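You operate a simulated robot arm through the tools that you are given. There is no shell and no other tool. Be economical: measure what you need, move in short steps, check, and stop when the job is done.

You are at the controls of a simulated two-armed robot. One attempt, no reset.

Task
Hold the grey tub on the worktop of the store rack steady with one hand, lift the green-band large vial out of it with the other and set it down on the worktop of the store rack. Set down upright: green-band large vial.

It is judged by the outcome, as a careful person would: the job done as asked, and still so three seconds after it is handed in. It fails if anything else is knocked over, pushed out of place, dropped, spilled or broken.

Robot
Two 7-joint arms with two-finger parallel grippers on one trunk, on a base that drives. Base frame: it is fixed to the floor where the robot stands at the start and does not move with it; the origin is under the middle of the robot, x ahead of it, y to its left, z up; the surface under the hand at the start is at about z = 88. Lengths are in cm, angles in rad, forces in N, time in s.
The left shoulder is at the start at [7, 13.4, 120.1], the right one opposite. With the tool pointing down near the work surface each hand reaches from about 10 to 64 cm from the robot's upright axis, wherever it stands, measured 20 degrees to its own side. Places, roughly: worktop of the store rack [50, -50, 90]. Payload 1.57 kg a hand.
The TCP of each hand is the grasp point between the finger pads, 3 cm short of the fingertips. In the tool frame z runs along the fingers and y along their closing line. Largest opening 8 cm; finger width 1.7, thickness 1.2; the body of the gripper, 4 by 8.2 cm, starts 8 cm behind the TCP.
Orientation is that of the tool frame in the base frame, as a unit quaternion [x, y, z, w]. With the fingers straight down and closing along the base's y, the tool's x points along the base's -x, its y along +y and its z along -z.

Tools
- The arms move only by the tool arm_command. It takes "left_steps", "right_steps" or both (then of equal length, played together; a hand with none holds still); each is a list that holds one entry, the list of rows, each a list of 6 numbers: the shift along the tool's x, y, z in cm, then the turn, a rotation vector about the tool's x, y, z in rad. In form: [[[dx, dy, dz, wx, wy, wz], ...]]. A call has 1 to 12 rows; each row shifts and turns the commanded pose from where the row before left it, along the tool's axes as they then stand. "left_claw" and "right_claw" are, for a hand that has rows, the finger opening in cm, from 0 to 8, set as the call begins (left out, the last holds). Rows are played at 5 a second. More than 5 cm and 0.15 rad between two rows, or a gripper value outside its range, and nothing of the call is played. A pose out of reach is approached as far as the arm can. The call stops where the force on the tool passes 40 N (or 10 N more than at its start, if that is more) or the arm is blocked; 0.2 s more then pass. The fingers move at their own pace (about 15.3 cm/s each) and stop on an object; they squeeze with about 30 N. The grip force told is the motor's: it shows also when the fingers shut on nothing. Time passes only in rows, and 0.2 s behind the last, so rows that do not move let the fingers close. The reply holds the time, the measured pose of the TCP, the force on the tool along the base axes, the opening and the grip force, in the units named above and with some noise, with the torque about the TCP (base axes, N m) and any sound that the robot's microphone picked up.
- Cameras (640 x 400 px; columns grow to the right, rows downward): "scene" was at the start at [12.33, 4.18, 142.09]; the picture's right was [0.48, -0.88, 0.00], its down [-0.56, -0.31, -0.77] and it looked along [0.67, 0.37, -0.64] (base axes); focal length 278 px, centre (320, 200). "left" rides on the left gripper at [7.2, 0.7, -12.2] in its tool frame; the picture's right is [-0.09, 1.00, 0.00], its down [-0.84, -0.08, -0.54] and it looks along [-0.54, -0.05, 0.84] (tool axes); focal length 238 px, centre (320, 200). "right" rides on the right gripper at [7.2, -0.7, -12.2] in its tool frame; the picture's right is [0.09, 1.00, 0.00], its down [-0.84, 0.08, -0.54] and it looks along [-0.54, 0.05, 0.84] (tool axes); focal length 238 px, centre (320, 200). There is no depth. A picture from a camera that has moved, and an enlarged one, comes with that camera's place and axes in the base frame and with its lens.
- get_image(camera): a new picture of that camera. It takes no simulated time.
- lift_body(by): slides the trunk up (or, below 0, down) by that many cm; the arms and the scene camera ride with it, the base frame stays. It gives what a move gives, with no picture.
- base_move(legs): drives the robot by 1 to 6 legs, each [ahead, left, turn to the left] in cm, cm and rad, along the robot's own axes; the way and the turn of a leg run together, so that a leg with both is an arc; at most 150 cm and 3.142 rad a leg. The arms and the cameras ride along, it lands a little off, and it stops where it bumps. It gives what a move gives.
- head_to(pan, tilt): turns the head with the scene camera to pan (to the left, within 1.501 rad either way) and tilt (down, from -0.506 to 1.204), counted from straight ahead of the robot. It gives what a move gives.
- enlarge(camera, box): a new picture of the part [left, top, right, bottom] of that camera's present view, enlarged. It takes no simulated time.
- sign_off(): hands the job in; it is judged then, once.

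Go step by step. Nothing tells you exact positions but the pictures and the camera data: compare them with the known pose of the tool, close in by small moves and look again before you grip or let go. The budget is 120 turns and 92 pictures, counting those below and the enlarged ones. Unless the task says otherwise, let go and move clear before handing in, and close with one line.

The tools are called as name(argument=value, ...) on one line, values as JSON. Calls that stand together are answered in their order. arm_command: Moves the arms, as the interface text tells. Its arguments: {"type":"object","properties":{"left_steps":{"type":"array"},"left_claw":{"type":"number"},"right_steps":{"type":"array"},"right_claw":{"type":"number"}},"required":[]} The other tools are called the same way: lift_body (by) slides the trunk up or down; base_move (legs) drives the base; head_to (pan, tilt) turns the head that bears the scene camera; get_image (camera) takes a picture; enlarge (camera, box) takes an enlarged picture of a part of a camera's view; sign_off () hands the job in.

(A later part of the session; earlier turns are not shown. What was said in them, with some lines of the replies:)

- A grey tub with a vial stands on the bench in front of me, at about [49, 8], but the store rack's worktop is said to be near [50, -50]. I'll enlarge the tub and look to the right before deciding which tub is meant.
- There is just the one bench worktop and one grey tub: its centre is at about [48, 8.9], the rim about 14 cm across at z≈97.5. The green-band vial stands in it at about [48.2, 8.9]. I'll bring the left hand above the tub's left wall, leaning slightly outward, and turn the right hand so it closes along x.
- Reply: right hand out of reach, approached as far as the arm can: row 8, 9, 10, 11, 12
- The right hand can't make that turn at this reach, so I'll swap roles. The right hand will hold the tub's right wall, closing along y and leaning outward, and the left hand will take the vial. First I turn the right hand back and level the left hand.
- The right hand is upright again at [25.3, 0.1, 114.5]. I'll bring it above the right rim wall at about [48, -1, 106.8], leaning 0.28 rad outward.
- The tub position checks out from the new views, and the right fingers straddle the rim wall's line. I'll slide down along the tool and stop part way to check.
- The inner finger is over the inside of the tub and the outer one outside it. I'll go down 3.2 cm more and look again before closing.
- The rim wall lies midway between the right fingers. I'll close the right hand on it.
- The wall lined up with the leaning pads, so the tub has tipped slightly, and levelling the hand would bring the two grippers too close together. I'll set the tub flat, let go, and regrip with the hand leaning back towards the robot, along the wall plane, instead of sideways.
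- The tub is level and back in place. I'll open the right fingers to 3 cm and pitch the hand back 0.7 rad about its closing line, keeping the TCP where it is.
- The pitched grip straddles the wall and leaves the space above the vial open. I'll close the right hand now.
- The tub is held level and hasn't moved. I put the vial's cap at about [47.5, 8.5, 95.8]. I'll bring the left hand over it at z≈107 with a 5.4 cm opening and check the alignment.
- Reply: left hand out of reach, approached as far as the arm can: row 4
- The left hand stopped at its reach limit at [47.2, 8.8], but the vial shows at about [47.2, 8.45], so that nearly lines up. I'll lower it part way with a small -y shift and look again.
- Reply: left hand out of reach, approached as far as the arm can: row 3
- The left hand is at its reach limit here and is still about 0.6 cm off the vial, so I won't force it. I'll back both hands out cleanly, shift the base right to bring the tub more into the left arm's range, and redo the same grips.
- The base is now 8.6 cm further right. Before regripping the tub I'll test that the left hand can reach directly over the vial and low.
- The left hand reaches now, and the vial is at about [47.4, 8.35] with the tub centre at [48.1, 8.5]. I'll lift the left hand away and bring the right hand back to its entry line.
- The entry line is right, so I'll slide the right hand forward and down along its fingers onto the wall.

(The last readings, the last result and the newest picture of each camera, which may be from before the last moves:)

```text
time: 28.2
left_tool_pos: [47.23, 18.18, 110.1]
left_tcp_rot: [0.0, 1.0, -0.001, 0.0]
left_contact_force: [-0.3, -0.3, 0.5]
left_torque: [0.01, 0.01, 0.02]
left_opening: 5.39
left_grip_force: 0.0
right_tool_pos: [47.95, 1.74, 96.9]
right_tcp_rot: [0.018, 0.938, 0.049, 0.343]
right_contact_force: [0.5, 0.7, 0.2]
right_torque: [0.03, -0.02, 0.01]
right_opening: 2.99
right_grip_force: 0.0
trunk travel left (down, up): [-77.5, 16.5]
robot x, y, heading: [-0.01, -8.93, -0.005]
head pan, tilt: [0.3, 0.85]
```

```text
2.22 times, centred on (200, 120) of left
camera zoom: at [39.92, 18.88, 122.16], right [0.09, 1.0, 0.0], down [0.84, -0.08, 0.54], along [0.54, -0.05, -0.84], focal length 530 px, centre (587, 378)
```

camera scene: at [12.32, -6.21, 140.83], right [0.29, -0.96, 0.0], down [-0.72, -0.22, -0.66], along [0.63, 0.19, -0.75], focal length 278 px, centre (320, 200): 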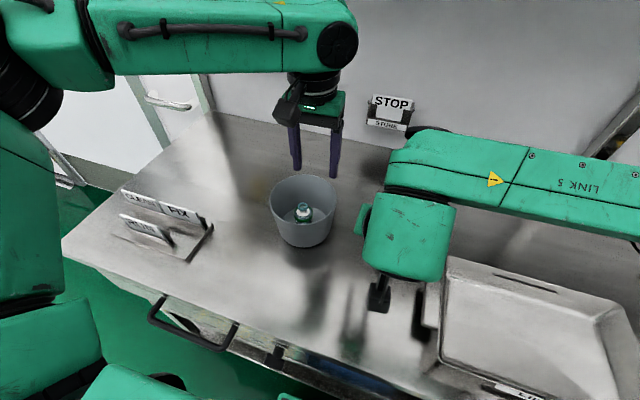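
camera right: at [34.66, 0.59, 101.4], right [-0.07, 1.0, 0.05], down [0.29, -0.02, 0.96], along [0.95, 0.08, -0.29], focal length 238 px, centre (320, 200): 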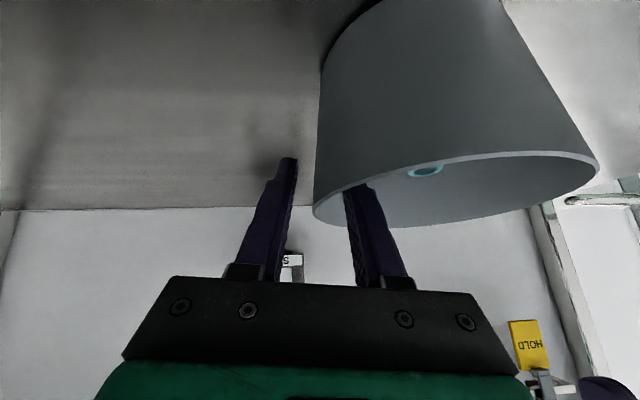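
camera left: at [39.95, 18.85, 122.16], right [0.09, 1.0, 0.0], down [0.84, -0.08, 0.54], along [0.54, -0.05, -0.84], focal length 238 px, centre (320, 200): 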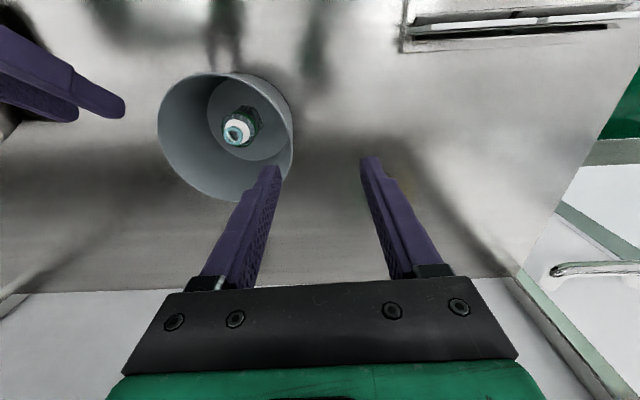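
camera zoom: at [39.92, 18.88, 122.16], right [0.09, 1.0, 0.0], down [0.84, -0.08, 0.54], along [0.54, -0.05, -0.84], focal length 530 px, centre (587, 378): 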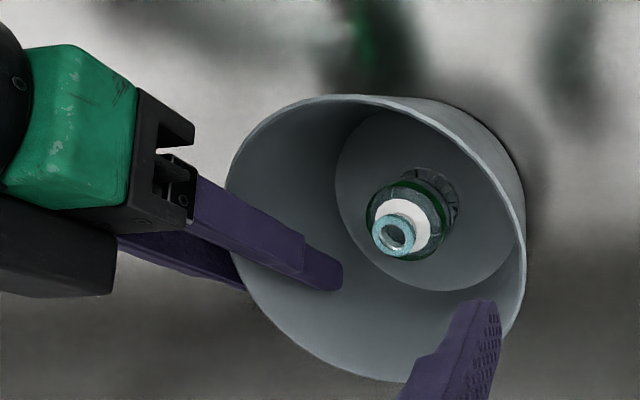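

The right hand is back in the same pose as the earlier good grip, so I'll close it. Then I'll bring the left hand over the vial, still above the rim, and look.

arm_command(right_steps=[[[0, 0, 0, 0, 0, 0], [0, 0, 0, 0, 0, 0], [0, 0, 0, 0, 0, 0], [0, 0, 0, 0, 0, 0]]], right_claw=0)

arm_command(left_steps=[[[0, -2.5, 0, 0, 0, 0], [0, -2.5, 0, 0, 0, 0], [0, -2.5, 0, 0, 0, 0], [0, -2.3, 0, 0, 0, 0], [0, 0, 2, 0, 0, 0], [0, 0, 2, 0, 0, 0], [0, 0, 0, 0, 0, 0]]], left_claw=5.4)

get_image(camera="left")

enlarge(camera="scene", box=[220, 80, 400, 260])

```text
time: 29.2
left_tool_pos: [47.29, 18.17, 110.03]
left_tcp_rot: [-0.001, 1.0, 0.0, 0.0]
left_contact_force: [0.3, -0.5, 0.3]
left_torque: [0.02, 0.0, -0.03]
left_opening: 5.41
left_grip_force: 0.0
right_tool_pos: [48.02, 1.75, 96.94]
right_tcp_rot: [0.019, 0.938, 0.05, 0.342]
right_contact_force: [-1.1, 0.2, 0.8]
right_torque: [-0.06, -0.01, 0.01]
right_opening: 0.99
right_grip_force: 28.0
trunk travel left (down, up): [-77.5, 16.5]
robot x, y, heading: [-0.04, -9.0, -0.0]
head pan, tilt: [0.3, 0.85]
```

```text
time: 30.8
left_tool_pos: [47.21, 8.31, 105.92]
left_tcp_rot: [0.001, 1.0, -0.001, 0.0]
left_contact_force: [-0.2, -0.1, -0.1]
left_torque: [-0.05, 0.0, -0.01]
left_opening: 5.39
left_grip_force: 0.0
right_tool_pos: [48.05, 1.82, 97.02]
right_tcp_rot: [0.02, 0.938, 0.048, 0.343]
right_contact_force: [-0.2, -0.4, -0.2]
right_torque: [-0.08, -0.07, 0.03]
right_opening: 0.95
right_grip_force: 28.1
trunk travel left (down, up): [-77.5, 16.5]
robot x, y, heading: [-0.16, -9.11, -0.001]
head pan, tilt: [0.3, 0.85]
```

```text
56 pictures are left
camera left: at [39.92, 9.01, 118.0], right [0.09, 1.0, 0.0], down [0.84, -0.08, 0.54], along [0.54, -0.05, -0.84], focal length 238 px, centre (320, 200)
```

left: 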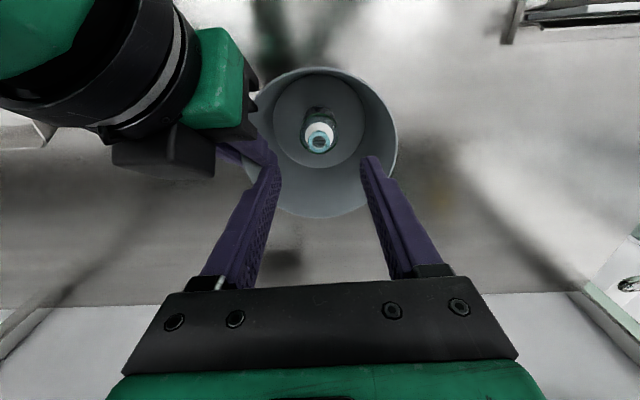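

```text
2.22 times, centred on (310, 170) of scene
camera zoom: at [12.34, -6.51, 140.84], right [0.29, -0.96, 0.0], down [-0.72, -0.22, -0.66], along [0.63, 0.19, -0.75], focal length 619 px, centre (342, 267)
```

zoom: 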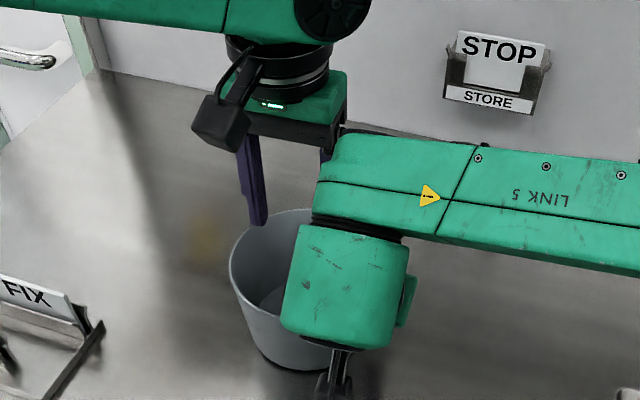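

The tub is held, and the left hand is centred over the vial at about [47.2, 8.3]. I'll lower it to z≈98 with the tips just below the rim, then check clearance from both hands.

arm_command(left_steps=[[[0, 0, 2, 0, 0, 0], [0, 0, 2, 0, 0, 0], [0, 0, 2, 0, 0, 0], [0, 0, 2, 0, 0, 0], [0, 0, 0, 0, 0, 0]]])

get_image(camera="left")

get_image(camera="right")

enlarge(camera="scene", box=[220, 80, 400, 260])

```text
time: 32.0
left_tool_pos: [47.35, 8.44, 97.76]
left_tcp_rot: [0.0, 1.0, 0.0, 0.0]
left_contact_force: [-0.4, -0.3, -0.1]
left_torque: [0.01, -0.02, 0.01]
left_opening: 5.37
left_grip_force: 0.0
right_tool_pos: [48.13, 1.72, 96.89]
right_tcp_rot: [0.019, 0.938, 0.049, 0.344]
right_contact_force: [-0.3, -1.0, 0.9]
right_torque: [-0.09, 0.09, 0.03]
right_opening: 0.97
right_grip_force: 27.9
trunk travel left (down, up): [-77.5, 16.5]
robot x, y, heading: [0.43, -8.53, -0.002]
head pan, tilt: [0.3, 0.85]
```

```text
54 pictures are left
camera left: at [39.94, 9.01, 109.97], right [0.09, 1.0, 0.0], down [0.84, -0.08, 0.54], along [0.54, -0.05, -0.84], focal length 238 px, centre (320, 200)
```

left: 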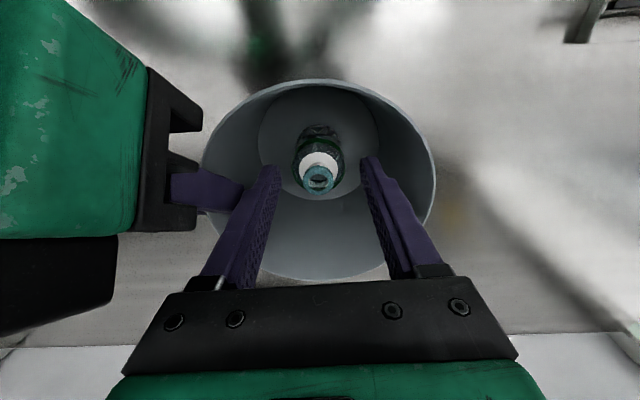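

```text
53 pictures are left
camera right: at [34.67, 0.6, 101.42], right [-0.07, 1.0, 0.05], down [0.29, -0.02, 0.96], along [0.95, 0.08, -0.29], focal length 238 px, centre (320, 200)
```

right: 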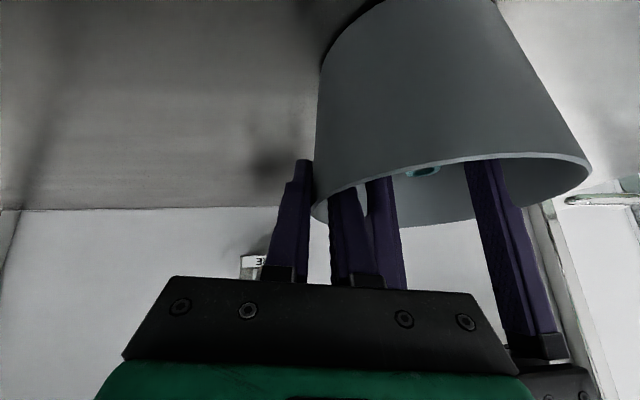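

```text
2.22 times, centred on (310, 170) of scene
camera zoom: at [12.31, -6.52, 140.84], right [0.29, -0.96, 0.0], down [-0.72, -0.22, -0.66], along [0.63, 0.19, -0.75], focal length 619 px, centre (342, 267)
```

zoom: 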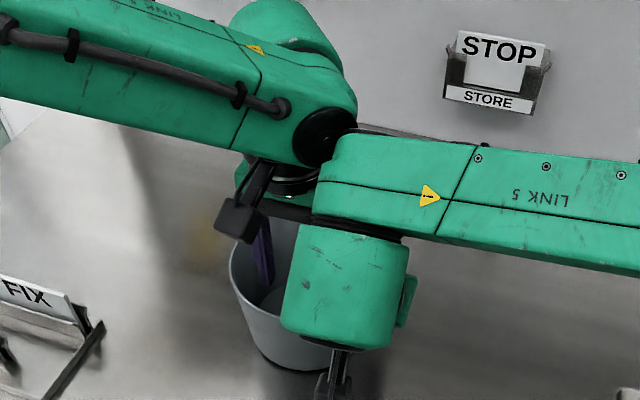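

The fingers straddle the vial and the hands are clear of each other. I'll lower in short rows, stopping half way.

arm_command(left_steps=[[[0, -0.03, 0.9, 0, 0, 0], [0, -0.03, 0.9, 0, 0, 0], [0, 0, 0.9, 0, 0, 0], [0, 0, 0, 0, 0, 0]]])

get_image(camera="left")

enlarge(camera="scene", box=[220, 80, 400, 260])

```text
time: 33.0
left_tool_pos: [47.36, 8.37, 95.25]
left_tcp_rot: [0.0, 1.0, 0.0, 0.0]
left_contact_force: [-1.0, 0.5, 0.0]
left_torque: [0.03, 0.02, -0.03]
left_opening: 5.4
left_grip_force: 0.1
right_tool_pos: [47.96, 1.81, 96.9]
right_tcp_rot: [0.018, 0.938, 0.05, 0.343]
right_contact_force: [-0.1, 0.0, 1.2]
right_torque: [-0.06, 0.12, 0.02]
right_opening: 0.98
right_grip_force: 27.6
trunk travel left (down, up): [-77.5, 16.5]
robot x, y, heading: [0.15, -8.96, -0.003]
head pan, tilt: [0.3, 0.85]
```

```text
51 pictures are left
camera left: at [39.9, 9.06, 107.31], right [0.09, 1.0, 0.0], down [0.84, -0.08, 0.54], along [0.54, -0.05, -0.84], focal length 238 px, centre (320, 200)
```

left: 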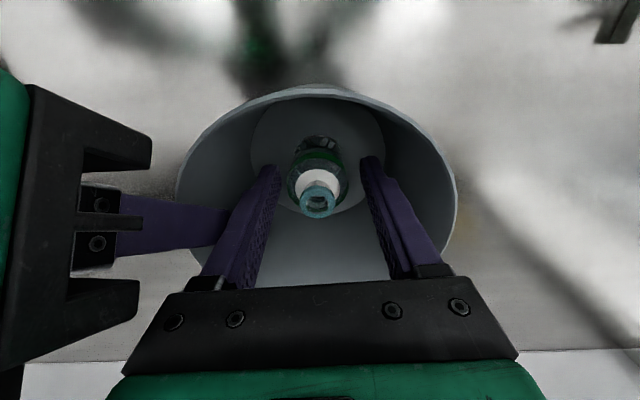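

```text
2.22 times, centred on (310, 170) of scene
camera zoom: at [12.31, -6.53, 140.84], right [0.29, -0.96, 0.0], down [-0.72, -0.22, -0.66], along [0.63, 0.19, -0.75], focal length 619 px, centre (342, 267)
```

zoom: 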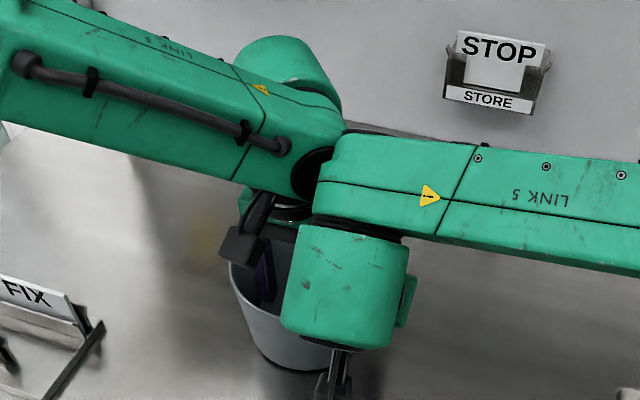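

The cap is well centred between the fingers and there is no contact force. I'll go down 2.8 cm more to the vial's body.

arm_command(left_steps=[[[0, -0.03, 1, 0, 0, 0], [0, 0, 1, 0, 0, 0], [0, 0, 0.8, 0, 0, 0], [0, 0, 0, 0, 0, 0]]])

get_image(camera="left")

get_image(camera="right")

```text
time: 34.0
left_tool_pos: [47.24, 8.19, 92.33]
left_tcp_rot: [0.0, 1.0, 0.0, 0.0]
left_contact_force: [-0.1, 0.4, -0.2]
left_torque: [-0.01, -0.02, 0.0]
left_opening: 5.4
left_grip_force: 0.1
right_tool_pos: [47.96, 1.67, 96.86]
right_tcp_rot: [0.02, 0.938, 0.049, 0.343]
right_contact_force: [-0.1, -0.2, 0.4]
right_torque: [-0.04, 0.11, 0.0]
right_opening: 0.99
right_grip_force: 28.0
trunk travel left (down, up): [-77.5, 16.5]
robot x, y, heading: [0.04, -8.7, -0.001]
head pan, tilt: [0.3, 0.85]
```

```text
49 pictures are left
camera left: at [39.86, 9.0, 104.55], right [0.09, 1.0, 0.0], down [0.84, -0.08, 0.54], along [0.54, -0.05, -0.84], focal length 238 px, centre (320, 200)
```

left: 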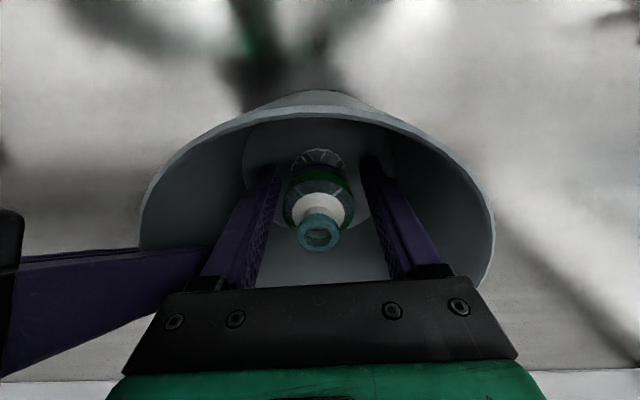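

```text
48 pictures are left
camera right: at [34.66, 0.59, 101.42], right [-0.07, 1.0, 0.05], down [0.29, -0.02, 0.96], along [0.95, 0.08, -0.29], focal length 238 px, centre (320, 200)
```

right: 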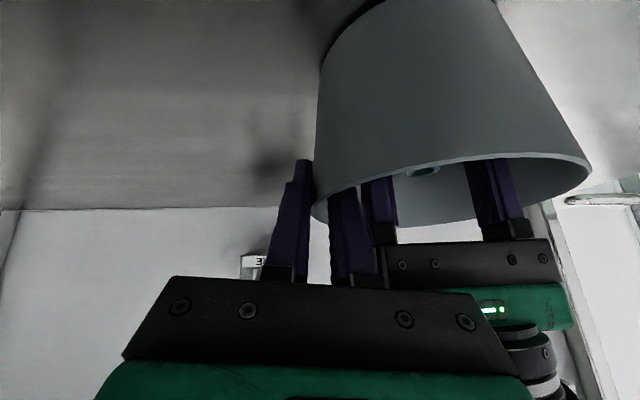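

The TCP projects onto the middle of the vial's body, so I'll close the left hand on it.

arm_command(left_steps=[[[0, 0, 0, 0, 0, 0], [0, 0, 0, 0, 0, 0], [0, 0, 0, 0, 0, 0], [0, 0, 0, 0, 0, 0]]], left_claw=0)

get_image(camera="left")

```text
time: 35.0
left_tool_pos: [47.12, 8.35, 92.38]
left_tcp_rot: [0.0, 1.0, -0.001, 0.0]
left_contact_force: [-1.0, -0.2, -0.2]
left_torque: [-0.04, -0.01, -0.01]
left_opening: 3.84
left_grip_force: 30.3
right_tool_pos: [48.04, 1.79, 96.84]
right_tcp_rot: [0.019, 0.938, 0.049, 0.344]
right_contact_force: [-0.9, 0.4, 0.1]
right_torque: [-0.07, 0.14, 0.03]
right_opening: 0.97
right_grip_force: 28.0
trunk travel left (down, up): [-77.5, 16.5]
robot x, y, heading: [0.2, -8.95, -0.001]
head pan, tilt: [0.3, 0.85]
```

```text
47 pictures are left
camera left: at [39.86, 8.99, 104.56], right [0.09, 1.0, 0.0], down [0.84, -0.08, 0.54], along [0.54, -0.05, -0.84], focal length 238 px, centre (320, 200)
```

left: 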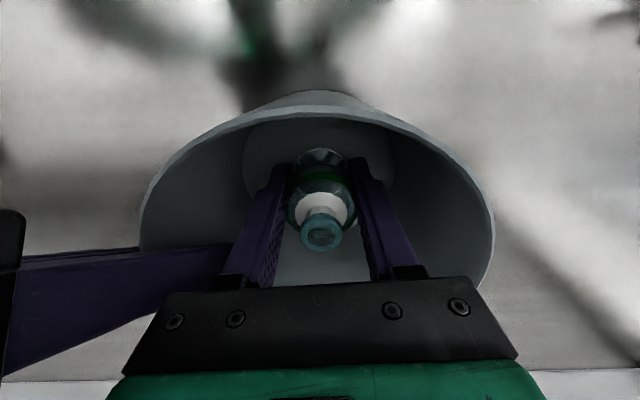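

The vial is gripped at 3.8 cm. I'll lift it straight up 13 cm while the right hand keeps hold of the tub.

arm_command(left_steps=[[[0, 0, -0.7, 0, 0, 0], [0, 0, -1, 0, 0, 0], [0, 0, -1.3, 0, 0, 0], [0, 0, -1.5, 0, 0, 0], [0, 0, -1.5, 0, 0, 0], [0, 0, -1.5, 0, 0, 0], [0, 0, -1.5, 0, 0, 0], [0, 0, -1.5, 0, 0, 0], [0, 0, -1.5, 0, 0, 0], [0, 0, -1.5, 0, 0, 0], [0, 0, 0, 0, 0, 0]]])

get_image(camera="left")

get_image(camera="scene")

```text
time: 37.4
left_tool_pos: [47.11, 8.34, 105.92]
left_tcp_rot: [0.0, 1.0, 0.0, 0.0]
left_contact_force: [0.9, 1.0, 0.1]
left_torque: [-0.04, 0.01, 0.01]
left_opening: 3.87
left_grip_force: 30.2
right_tool_pos: [48.06, 1.63, 96.8]
right_tcp_rot: [0.019, 0.938, 0.051, 0.343]
right_contact_force: [-0.8, -0.4, 1.0]
right_torque: [-0.06, 0.12, 0.02]
right_opening: 0.97
right_grip_force: 28.2
trunk travel left (down, up): [-77.5, 16.5]
robot x, y, heading: [-0.2, -9.38, -0.002]
head pan, tilt: [0.3, 0.85]
```

```text
46 pictures are left
camera left: at [39.89, 8.95, 118.09], right [0.09, 1.0, 0.0], down [0.84, -0.08, 0.54], along [0.54, -0.05, -0.84], focal length 238 px, centre (320, 200)
```

left: 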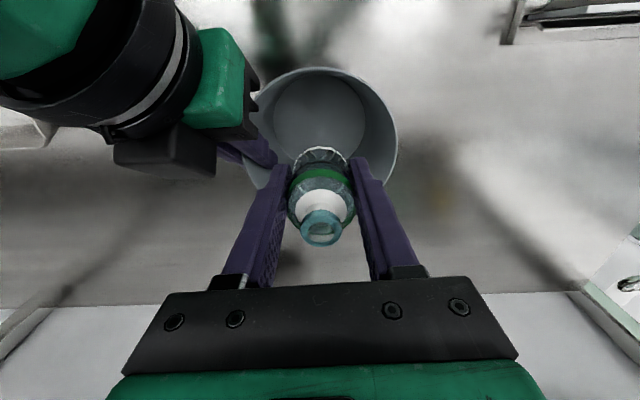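

```text
45 pictures are left
camera scene: at [12.31, -6.54, 140.84], right [0.29, -0.96, 0.0], down [-0.72, -0.22, -0.66], along [0.63, 0.19, -0.75], focal length 278 px, centre (320, 200)
```

scene: 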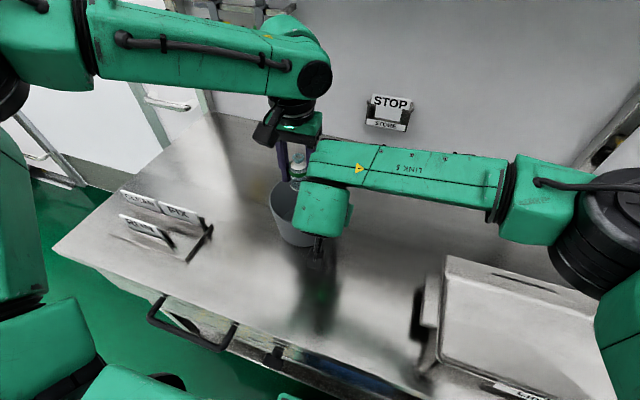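

The vial is clear of the tub, and the spot at about [47, 22] is free between the tub and the sign tray. I'll carry it there.

arm_command(left_steps=[[[0, 1.5, 0, 0, 0, 0], [0, 2, 0, 0, 0, 0], [0, 2.5, 0, 0, 0, 0], [0, 2.5, 0, 0, 0, 0], [0, 2.5, 0, 0, 0, 0], [0, 1.7, 0, 0, 0, 0], [0, 1, 0, 0, 0, 0], [0, 0, 2, 0, 0, 0], [0, 0, 2, 0, 0, 0], [0, 0, 0, 0, 0, 0]]])

get_image(camera="left")

get_image(camera="scene")

```text
time: 39.6
left_tool_pos: [47.25, 21.88, 101.98]
left_tcp_rot: [0.0, 1.0, 0.001, 0.0]
left_contact_force: [-1.0, 0.0, 0.0]
left_torque: [0.0, 0.0, -0.03]
left_opening: 3.83
left_grip_force: 30.2
right_tool_pos: [47.97, 1.68, 96.83]
right_tcp_rot: [0.019, 0.938, 0.05, 0.343]
right_contact_force: [-0.2, -0.2, 1.6]
right_torque: [-0.07, 0.15, 0.07]
right_opening: 0.93
right_grip_force: 28.3
trunk travel left (down, up): [-77.5, 16.5]
robot x, y, heading: [0.31, -9.1, -0.004]
head pan, tilt: [0.3, 0.85]
```

```text
44 pictures are left
camera left: at [39.91, 22.64, 114.15], right [0.09, 1.0, 0.0], down [0.84, -0.08, 0.54], along [0.54, -0.05, -0.84], focal length 238 px, centre (320, 200)
```

left: 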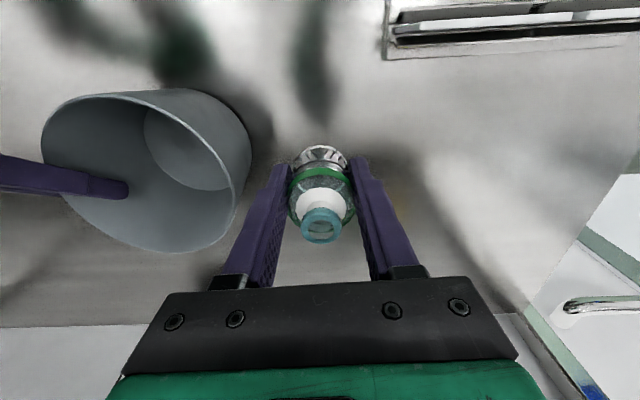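

```text
43 pictures are left
camera scene: at [12.3, -6.54, 140.84], right [0.29, -0.96, 0.0], down [-0.72, -0.22, -0.66], along [0.63, 0.19, -0.75], focal length 278 px, centre (320, 200)
```

scene: 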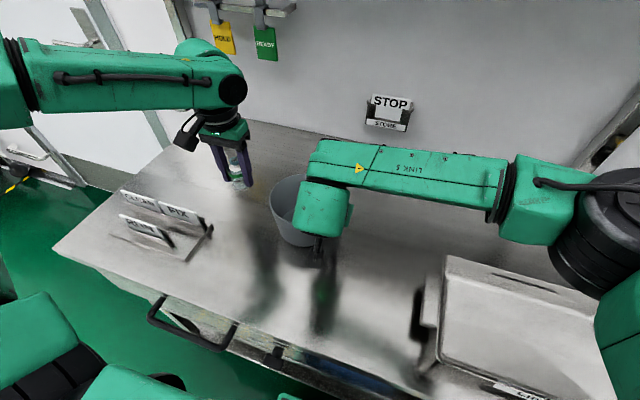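

The vial hangs upright over clear worktop. In the tub the TCP was at 92.4, so I'll lower to about 92.9 and then feel for the surface.

arm_command(left_steps=[[[0, 0, 1.5, 0, 0, 0], [0, 0, 1.5, 0, 0, 0], [0, 0, 1.5, 0, 0, 0], [0, 0, 1.5, 0, 0, 0], [0, 0, 1.5, 0, 0, 0], [0, 0, 1, 0, 0, 0], [0, 0, 0.5, 0, 0, 0], [0, 0, 0, 0, 0, 0]]])

arm_command(left_steps=[[[0, 0, 0.15, 0, 0, 0], [0, 0, 0.15, 0, 0, 0], [0, 0, 0.15, 0, 0, 0], [0, 0, 0, 0, 0, 0]]])

enlarge(camera="scene", box=[180, 90, 340, 250])

```text
time: 41.4
left_tool_pos: [47.15, 22.09, 92.83]
left_tcp_rot: [-0.001, 1.0, 0.0, 0.0]
left_contact_force: [1.1, 0.4, 0.0]
left_torque: [-0.02, -0.01, 0.02]
left_opening: 3.85
left_grip_force: 30.1
right_tool_pos: [48.03, 1.79, 96.86]
right_tcp_rot: [0.019, 0.938, 0.05, 0.342]
right_contact_force: [0.1, -0.6, 1.5]
right_torque: [-0.08, 0.15, 0.04]
right_opening: 0.96
right_grip_force: 28.0
trunk travel left (down, up): [-77.5, 16.5]
robot x, y, heading: [0.01, -9.44, -0.001]
head pan, tilt: [0.3, 0.85]
```

```text
time: 42.4
left_tool_pos: [47.26, 21.93, 92.53]
left_tcp_rot: [0.0, 1.0, 0.0, 0.001]
left_contact_force: [0.0, 1.6, 4.4]
left_torque: [0.08, 0.03, 0.05]
left_opening: 3.83
left_grip_force: 30.2
right_tool_pos: [47.9, 1.72, 96.83]
right_tcp_rot: [0.018, 0.938, 0.051, 0.343]
right_contact_force: [0.5, -0.5, -0.9]
right_torque: [-0.08, 0.07, 0.01]
right_opening: 0.97
right_grip_force: 27.6
trunk travel left (down, up): [-77.5, 16.5]
robot x, y, heading: [0.08, -9.26, -0.006]
head pan, tilt: [0.3, 0.85]
```

```text
2.50 times, centred on (260, 170) of scene
camera zoom: at [12.23, -6.57, 140.85], right [0.29, -0.96, 0.0], down [-0.72, -0.22, -0.66], along [0.63, 0.19, -0.75], focal length 696 px, centre (470, 275)
```

zoom: 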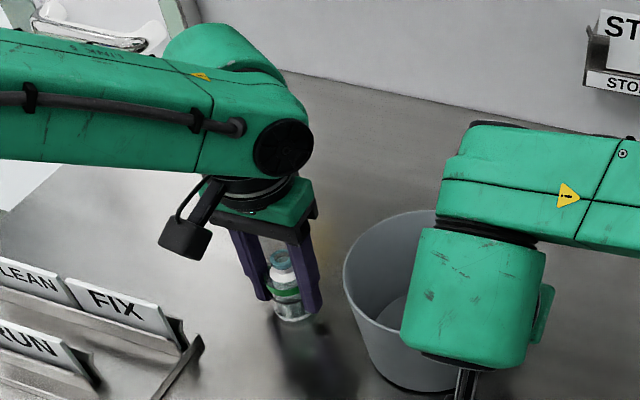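

There is an upward force of 4 N, so the vial is touching the worktop. I'll nudge down 0.1 cm more to confirm before opening.

arm_command(left_steps=[[[0, 0, 0.1, 0, 0, 0], [0, 0, 0, 0, 0, 0]]])

get_image(camera="left")

```text
time: 43.0
left_tool_pos: [47.16, 21.93, 92.46]
left_tcp_rot: [0.0, 1.0, 0.0, 0.001]
left_contact_force: [3.2, -1.3, 5.4]
left_torque: [-0.08, -0.07, 0.06]
left_opening: 3.83
left_grip_force: 29.9
right_tool_pos: [48.06, 1.66, 96.81]
right_tcp_rot: [0.019, 0.938, 0.05, 0.343]
right_contact_force: [-0.3, -0.4, -0.2]
right_torque: [-0.08, 0.12, 0.02]
right_opening: 0.97
right_grip_force: 28.2
trunk travel left (down, up): [-77.5, 16.5]
robot x, y, heading: [0.1, -8.55, -0.005]
head pan, tilt: [0.3, 0.85]
```

```text
41 pictures are left
camera left: at [39.89, 22.56, 104.55], right [0.09, 1.0, 0.0], down [0.84, -0.08, 0.54], along [0.54, -0.05, -0.84], focal length 238 px, centre (320, 200)
```

left: 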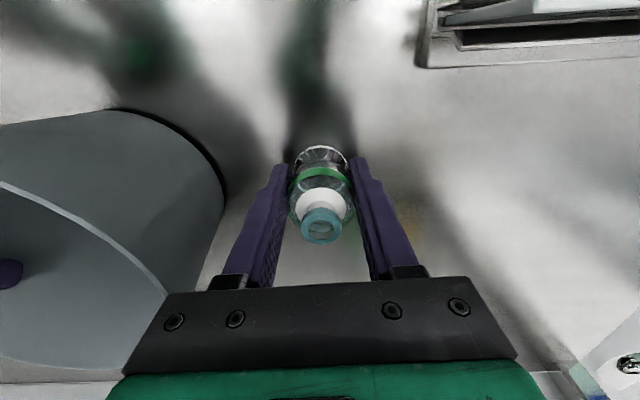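

The vial is standing on the worktop, so I'll open the left fingers gently to 5.6 cm and check it stays upright.

arm_command(left_steps=[[[0, 0, 0, 0, 0, 0], [0, 0, 0, 0, 0, 0], [0, 0, 0, 0, 0, 0]]], left_claw=5.6)

get_image(camera="left")

```text
time: 43.8
left_tool_pos: [47.28, 21.96, 92.41]
left_tcp_rot: [0.0, 1.0, 0.0, 0.0]
left_contact_force: [0.2, 0.3, -0.6]
left_torque: [0.02, -0.01, -0.01]
left_opening: 5.6
left_grip_force: 0.0
right_tool_pos: [48.04, 1.69, 96.93]
right_tcp_rot: [0.019, 0.938, 0.05, 0.343]
right_contact_force: [0.3, -0.6, 1.8]
right_torque: [-0.03, 0.13, 0.01]
right_opening: 0.95
right_grip_force: 28.1
trunk travel left (down, up): [-77.5, 16.5]
robot x, y, heading: [-0.16, -8.93, -0.003]
head pan, tilt: [0.3, 0.85]
```

```text
40 pictures are left
camera left: at [39.88, 22.61, 104.52], right [0.09, 1.0, 0.0], down [0.84, -0.08, 0.54], along [0.54, -0.05, -0.84], focal length 238 px, centre (320, 200)
```

left: 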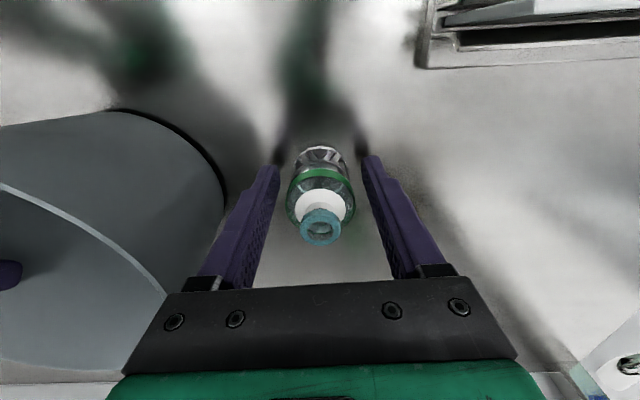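

The vial stands on its own. I'll raise the left hand straight up, then open the right hand and back it out of the tub the way it came.

arm_command(left_steps=[[[0, 0, -1, 0, 0, 0], [0, 0, -2, 0, 0, 0], [0, 0, -2.5, 0, 0, 0], [0, 0, -3, 0, 0, 0], [0, 0, -3, 0, 0, 0], [0, 0, -3, 0, 0, 0]]])

arm_command(right_steps=[[[0, 0, 0, 0, 0, 0], [0, 0, 0, 0, 0, 0], [0, 0, -1.5, 0, 0, 0], [0, 0, -2, 0, 0, 0], [0, 0, -2, 0, 0, 0], [0, 0, -2.5, 0, 0, 0], [0, 0, -3, 0, 0, 0], [0, -3, 0, 0, 0, 0], [0, -3, 0, 0, 0, 0]]], right_claw=3)

get_image(camera="scene")

get_image(camera="left")

```text
time: 45.2
left_tool_pos: [47.21, 22.0, 106.89]
left_tcp_rot: [0.0, 1.0, 0.0, 0.0]
left_contact_force: [0.9, -0.4, -0.6]
left_torque: [0.01, 0.01, 0.0]
left_opening: 5.62
left_grip_force: 0.1
right_tool_pos: [48.03, 1.68, 96.91]
right_tcp_rot: [0.018, 0.938, 0.05, 0.343]
right_contact_force: [-0.3, -1.4, 2.7]
right_torque: [-0.11, 0.16, -0.03]
right_opening: 0.97
right_grip_force: 28.2
trunk travel left (down, up): [-77.5, 16.5]
robot x, y, heading: [-0.21, -8.72, 0.002]
head pan, tilt: [0.3, 0.85]
```

```text
time: 47.2
left_tool_pos: [47.35, 21.87, 106.84]
left_tcp_rot: [0.0, 1.0, 0.0, 0.0]
left_contact_force: [-0.4, -0.6, 0.5]
left_torque: [0.02, -0.01, 0.03]
left_opening: 5.62
left_grip_force: 0.1
right_tool_pos: [40.87, -5.21, 104.79]
right_tcp_rot: [0.02, 0.938, 0.05, 0.343]
right_contact_force: [-0.4, -0.3, 0.6]
right_torque: [0.01, 0.0, 0.0]
right_opening: 3.0
right_grip_force: 0.0
trunk travel left (down, up): [-77.5, 16.5]
robot x, y, heading: [-0.43, -8.91, -0.0]
head pan, tilt: [0.3, 0.85]
```

```text
39 pictures are left
camera scene: at [12.33, -6.75, 140.84], right [0.29, -0.96, 0.0], down [-0.72, -0.22, -0.66], along [0.63, 0.2, -0.75], focal length 278 px, centre (320, 200)
```

scene: 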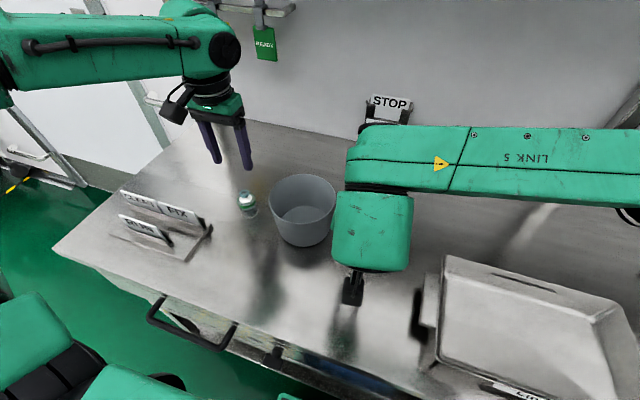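

```text
38 pictures are left
camera left: at [39.95, 22.49, 119.0], right [0.09, 1.0, 0.0], down [0.84, -0.08, 0.54], along [0.54, -0.05, -0.84], focal length 238 px, centre (320, 200)
```

left: 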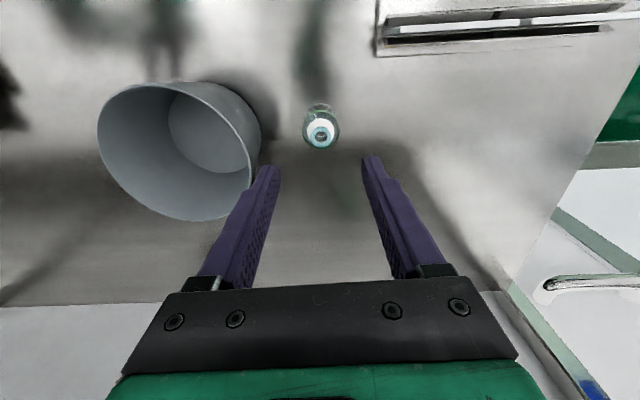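

The vial stands upright on the worktop, the tub is empty and level in its place, and both hands are clear. I'm handing in.

sign_off()

```text
The job is handed in.
```

I held the tub with the right hand, lifted the green-band large vial out with the left, and set it down upright on the store rack's worktop. My first grip tipped the tub slightly; I set it level again before lifting the vial.
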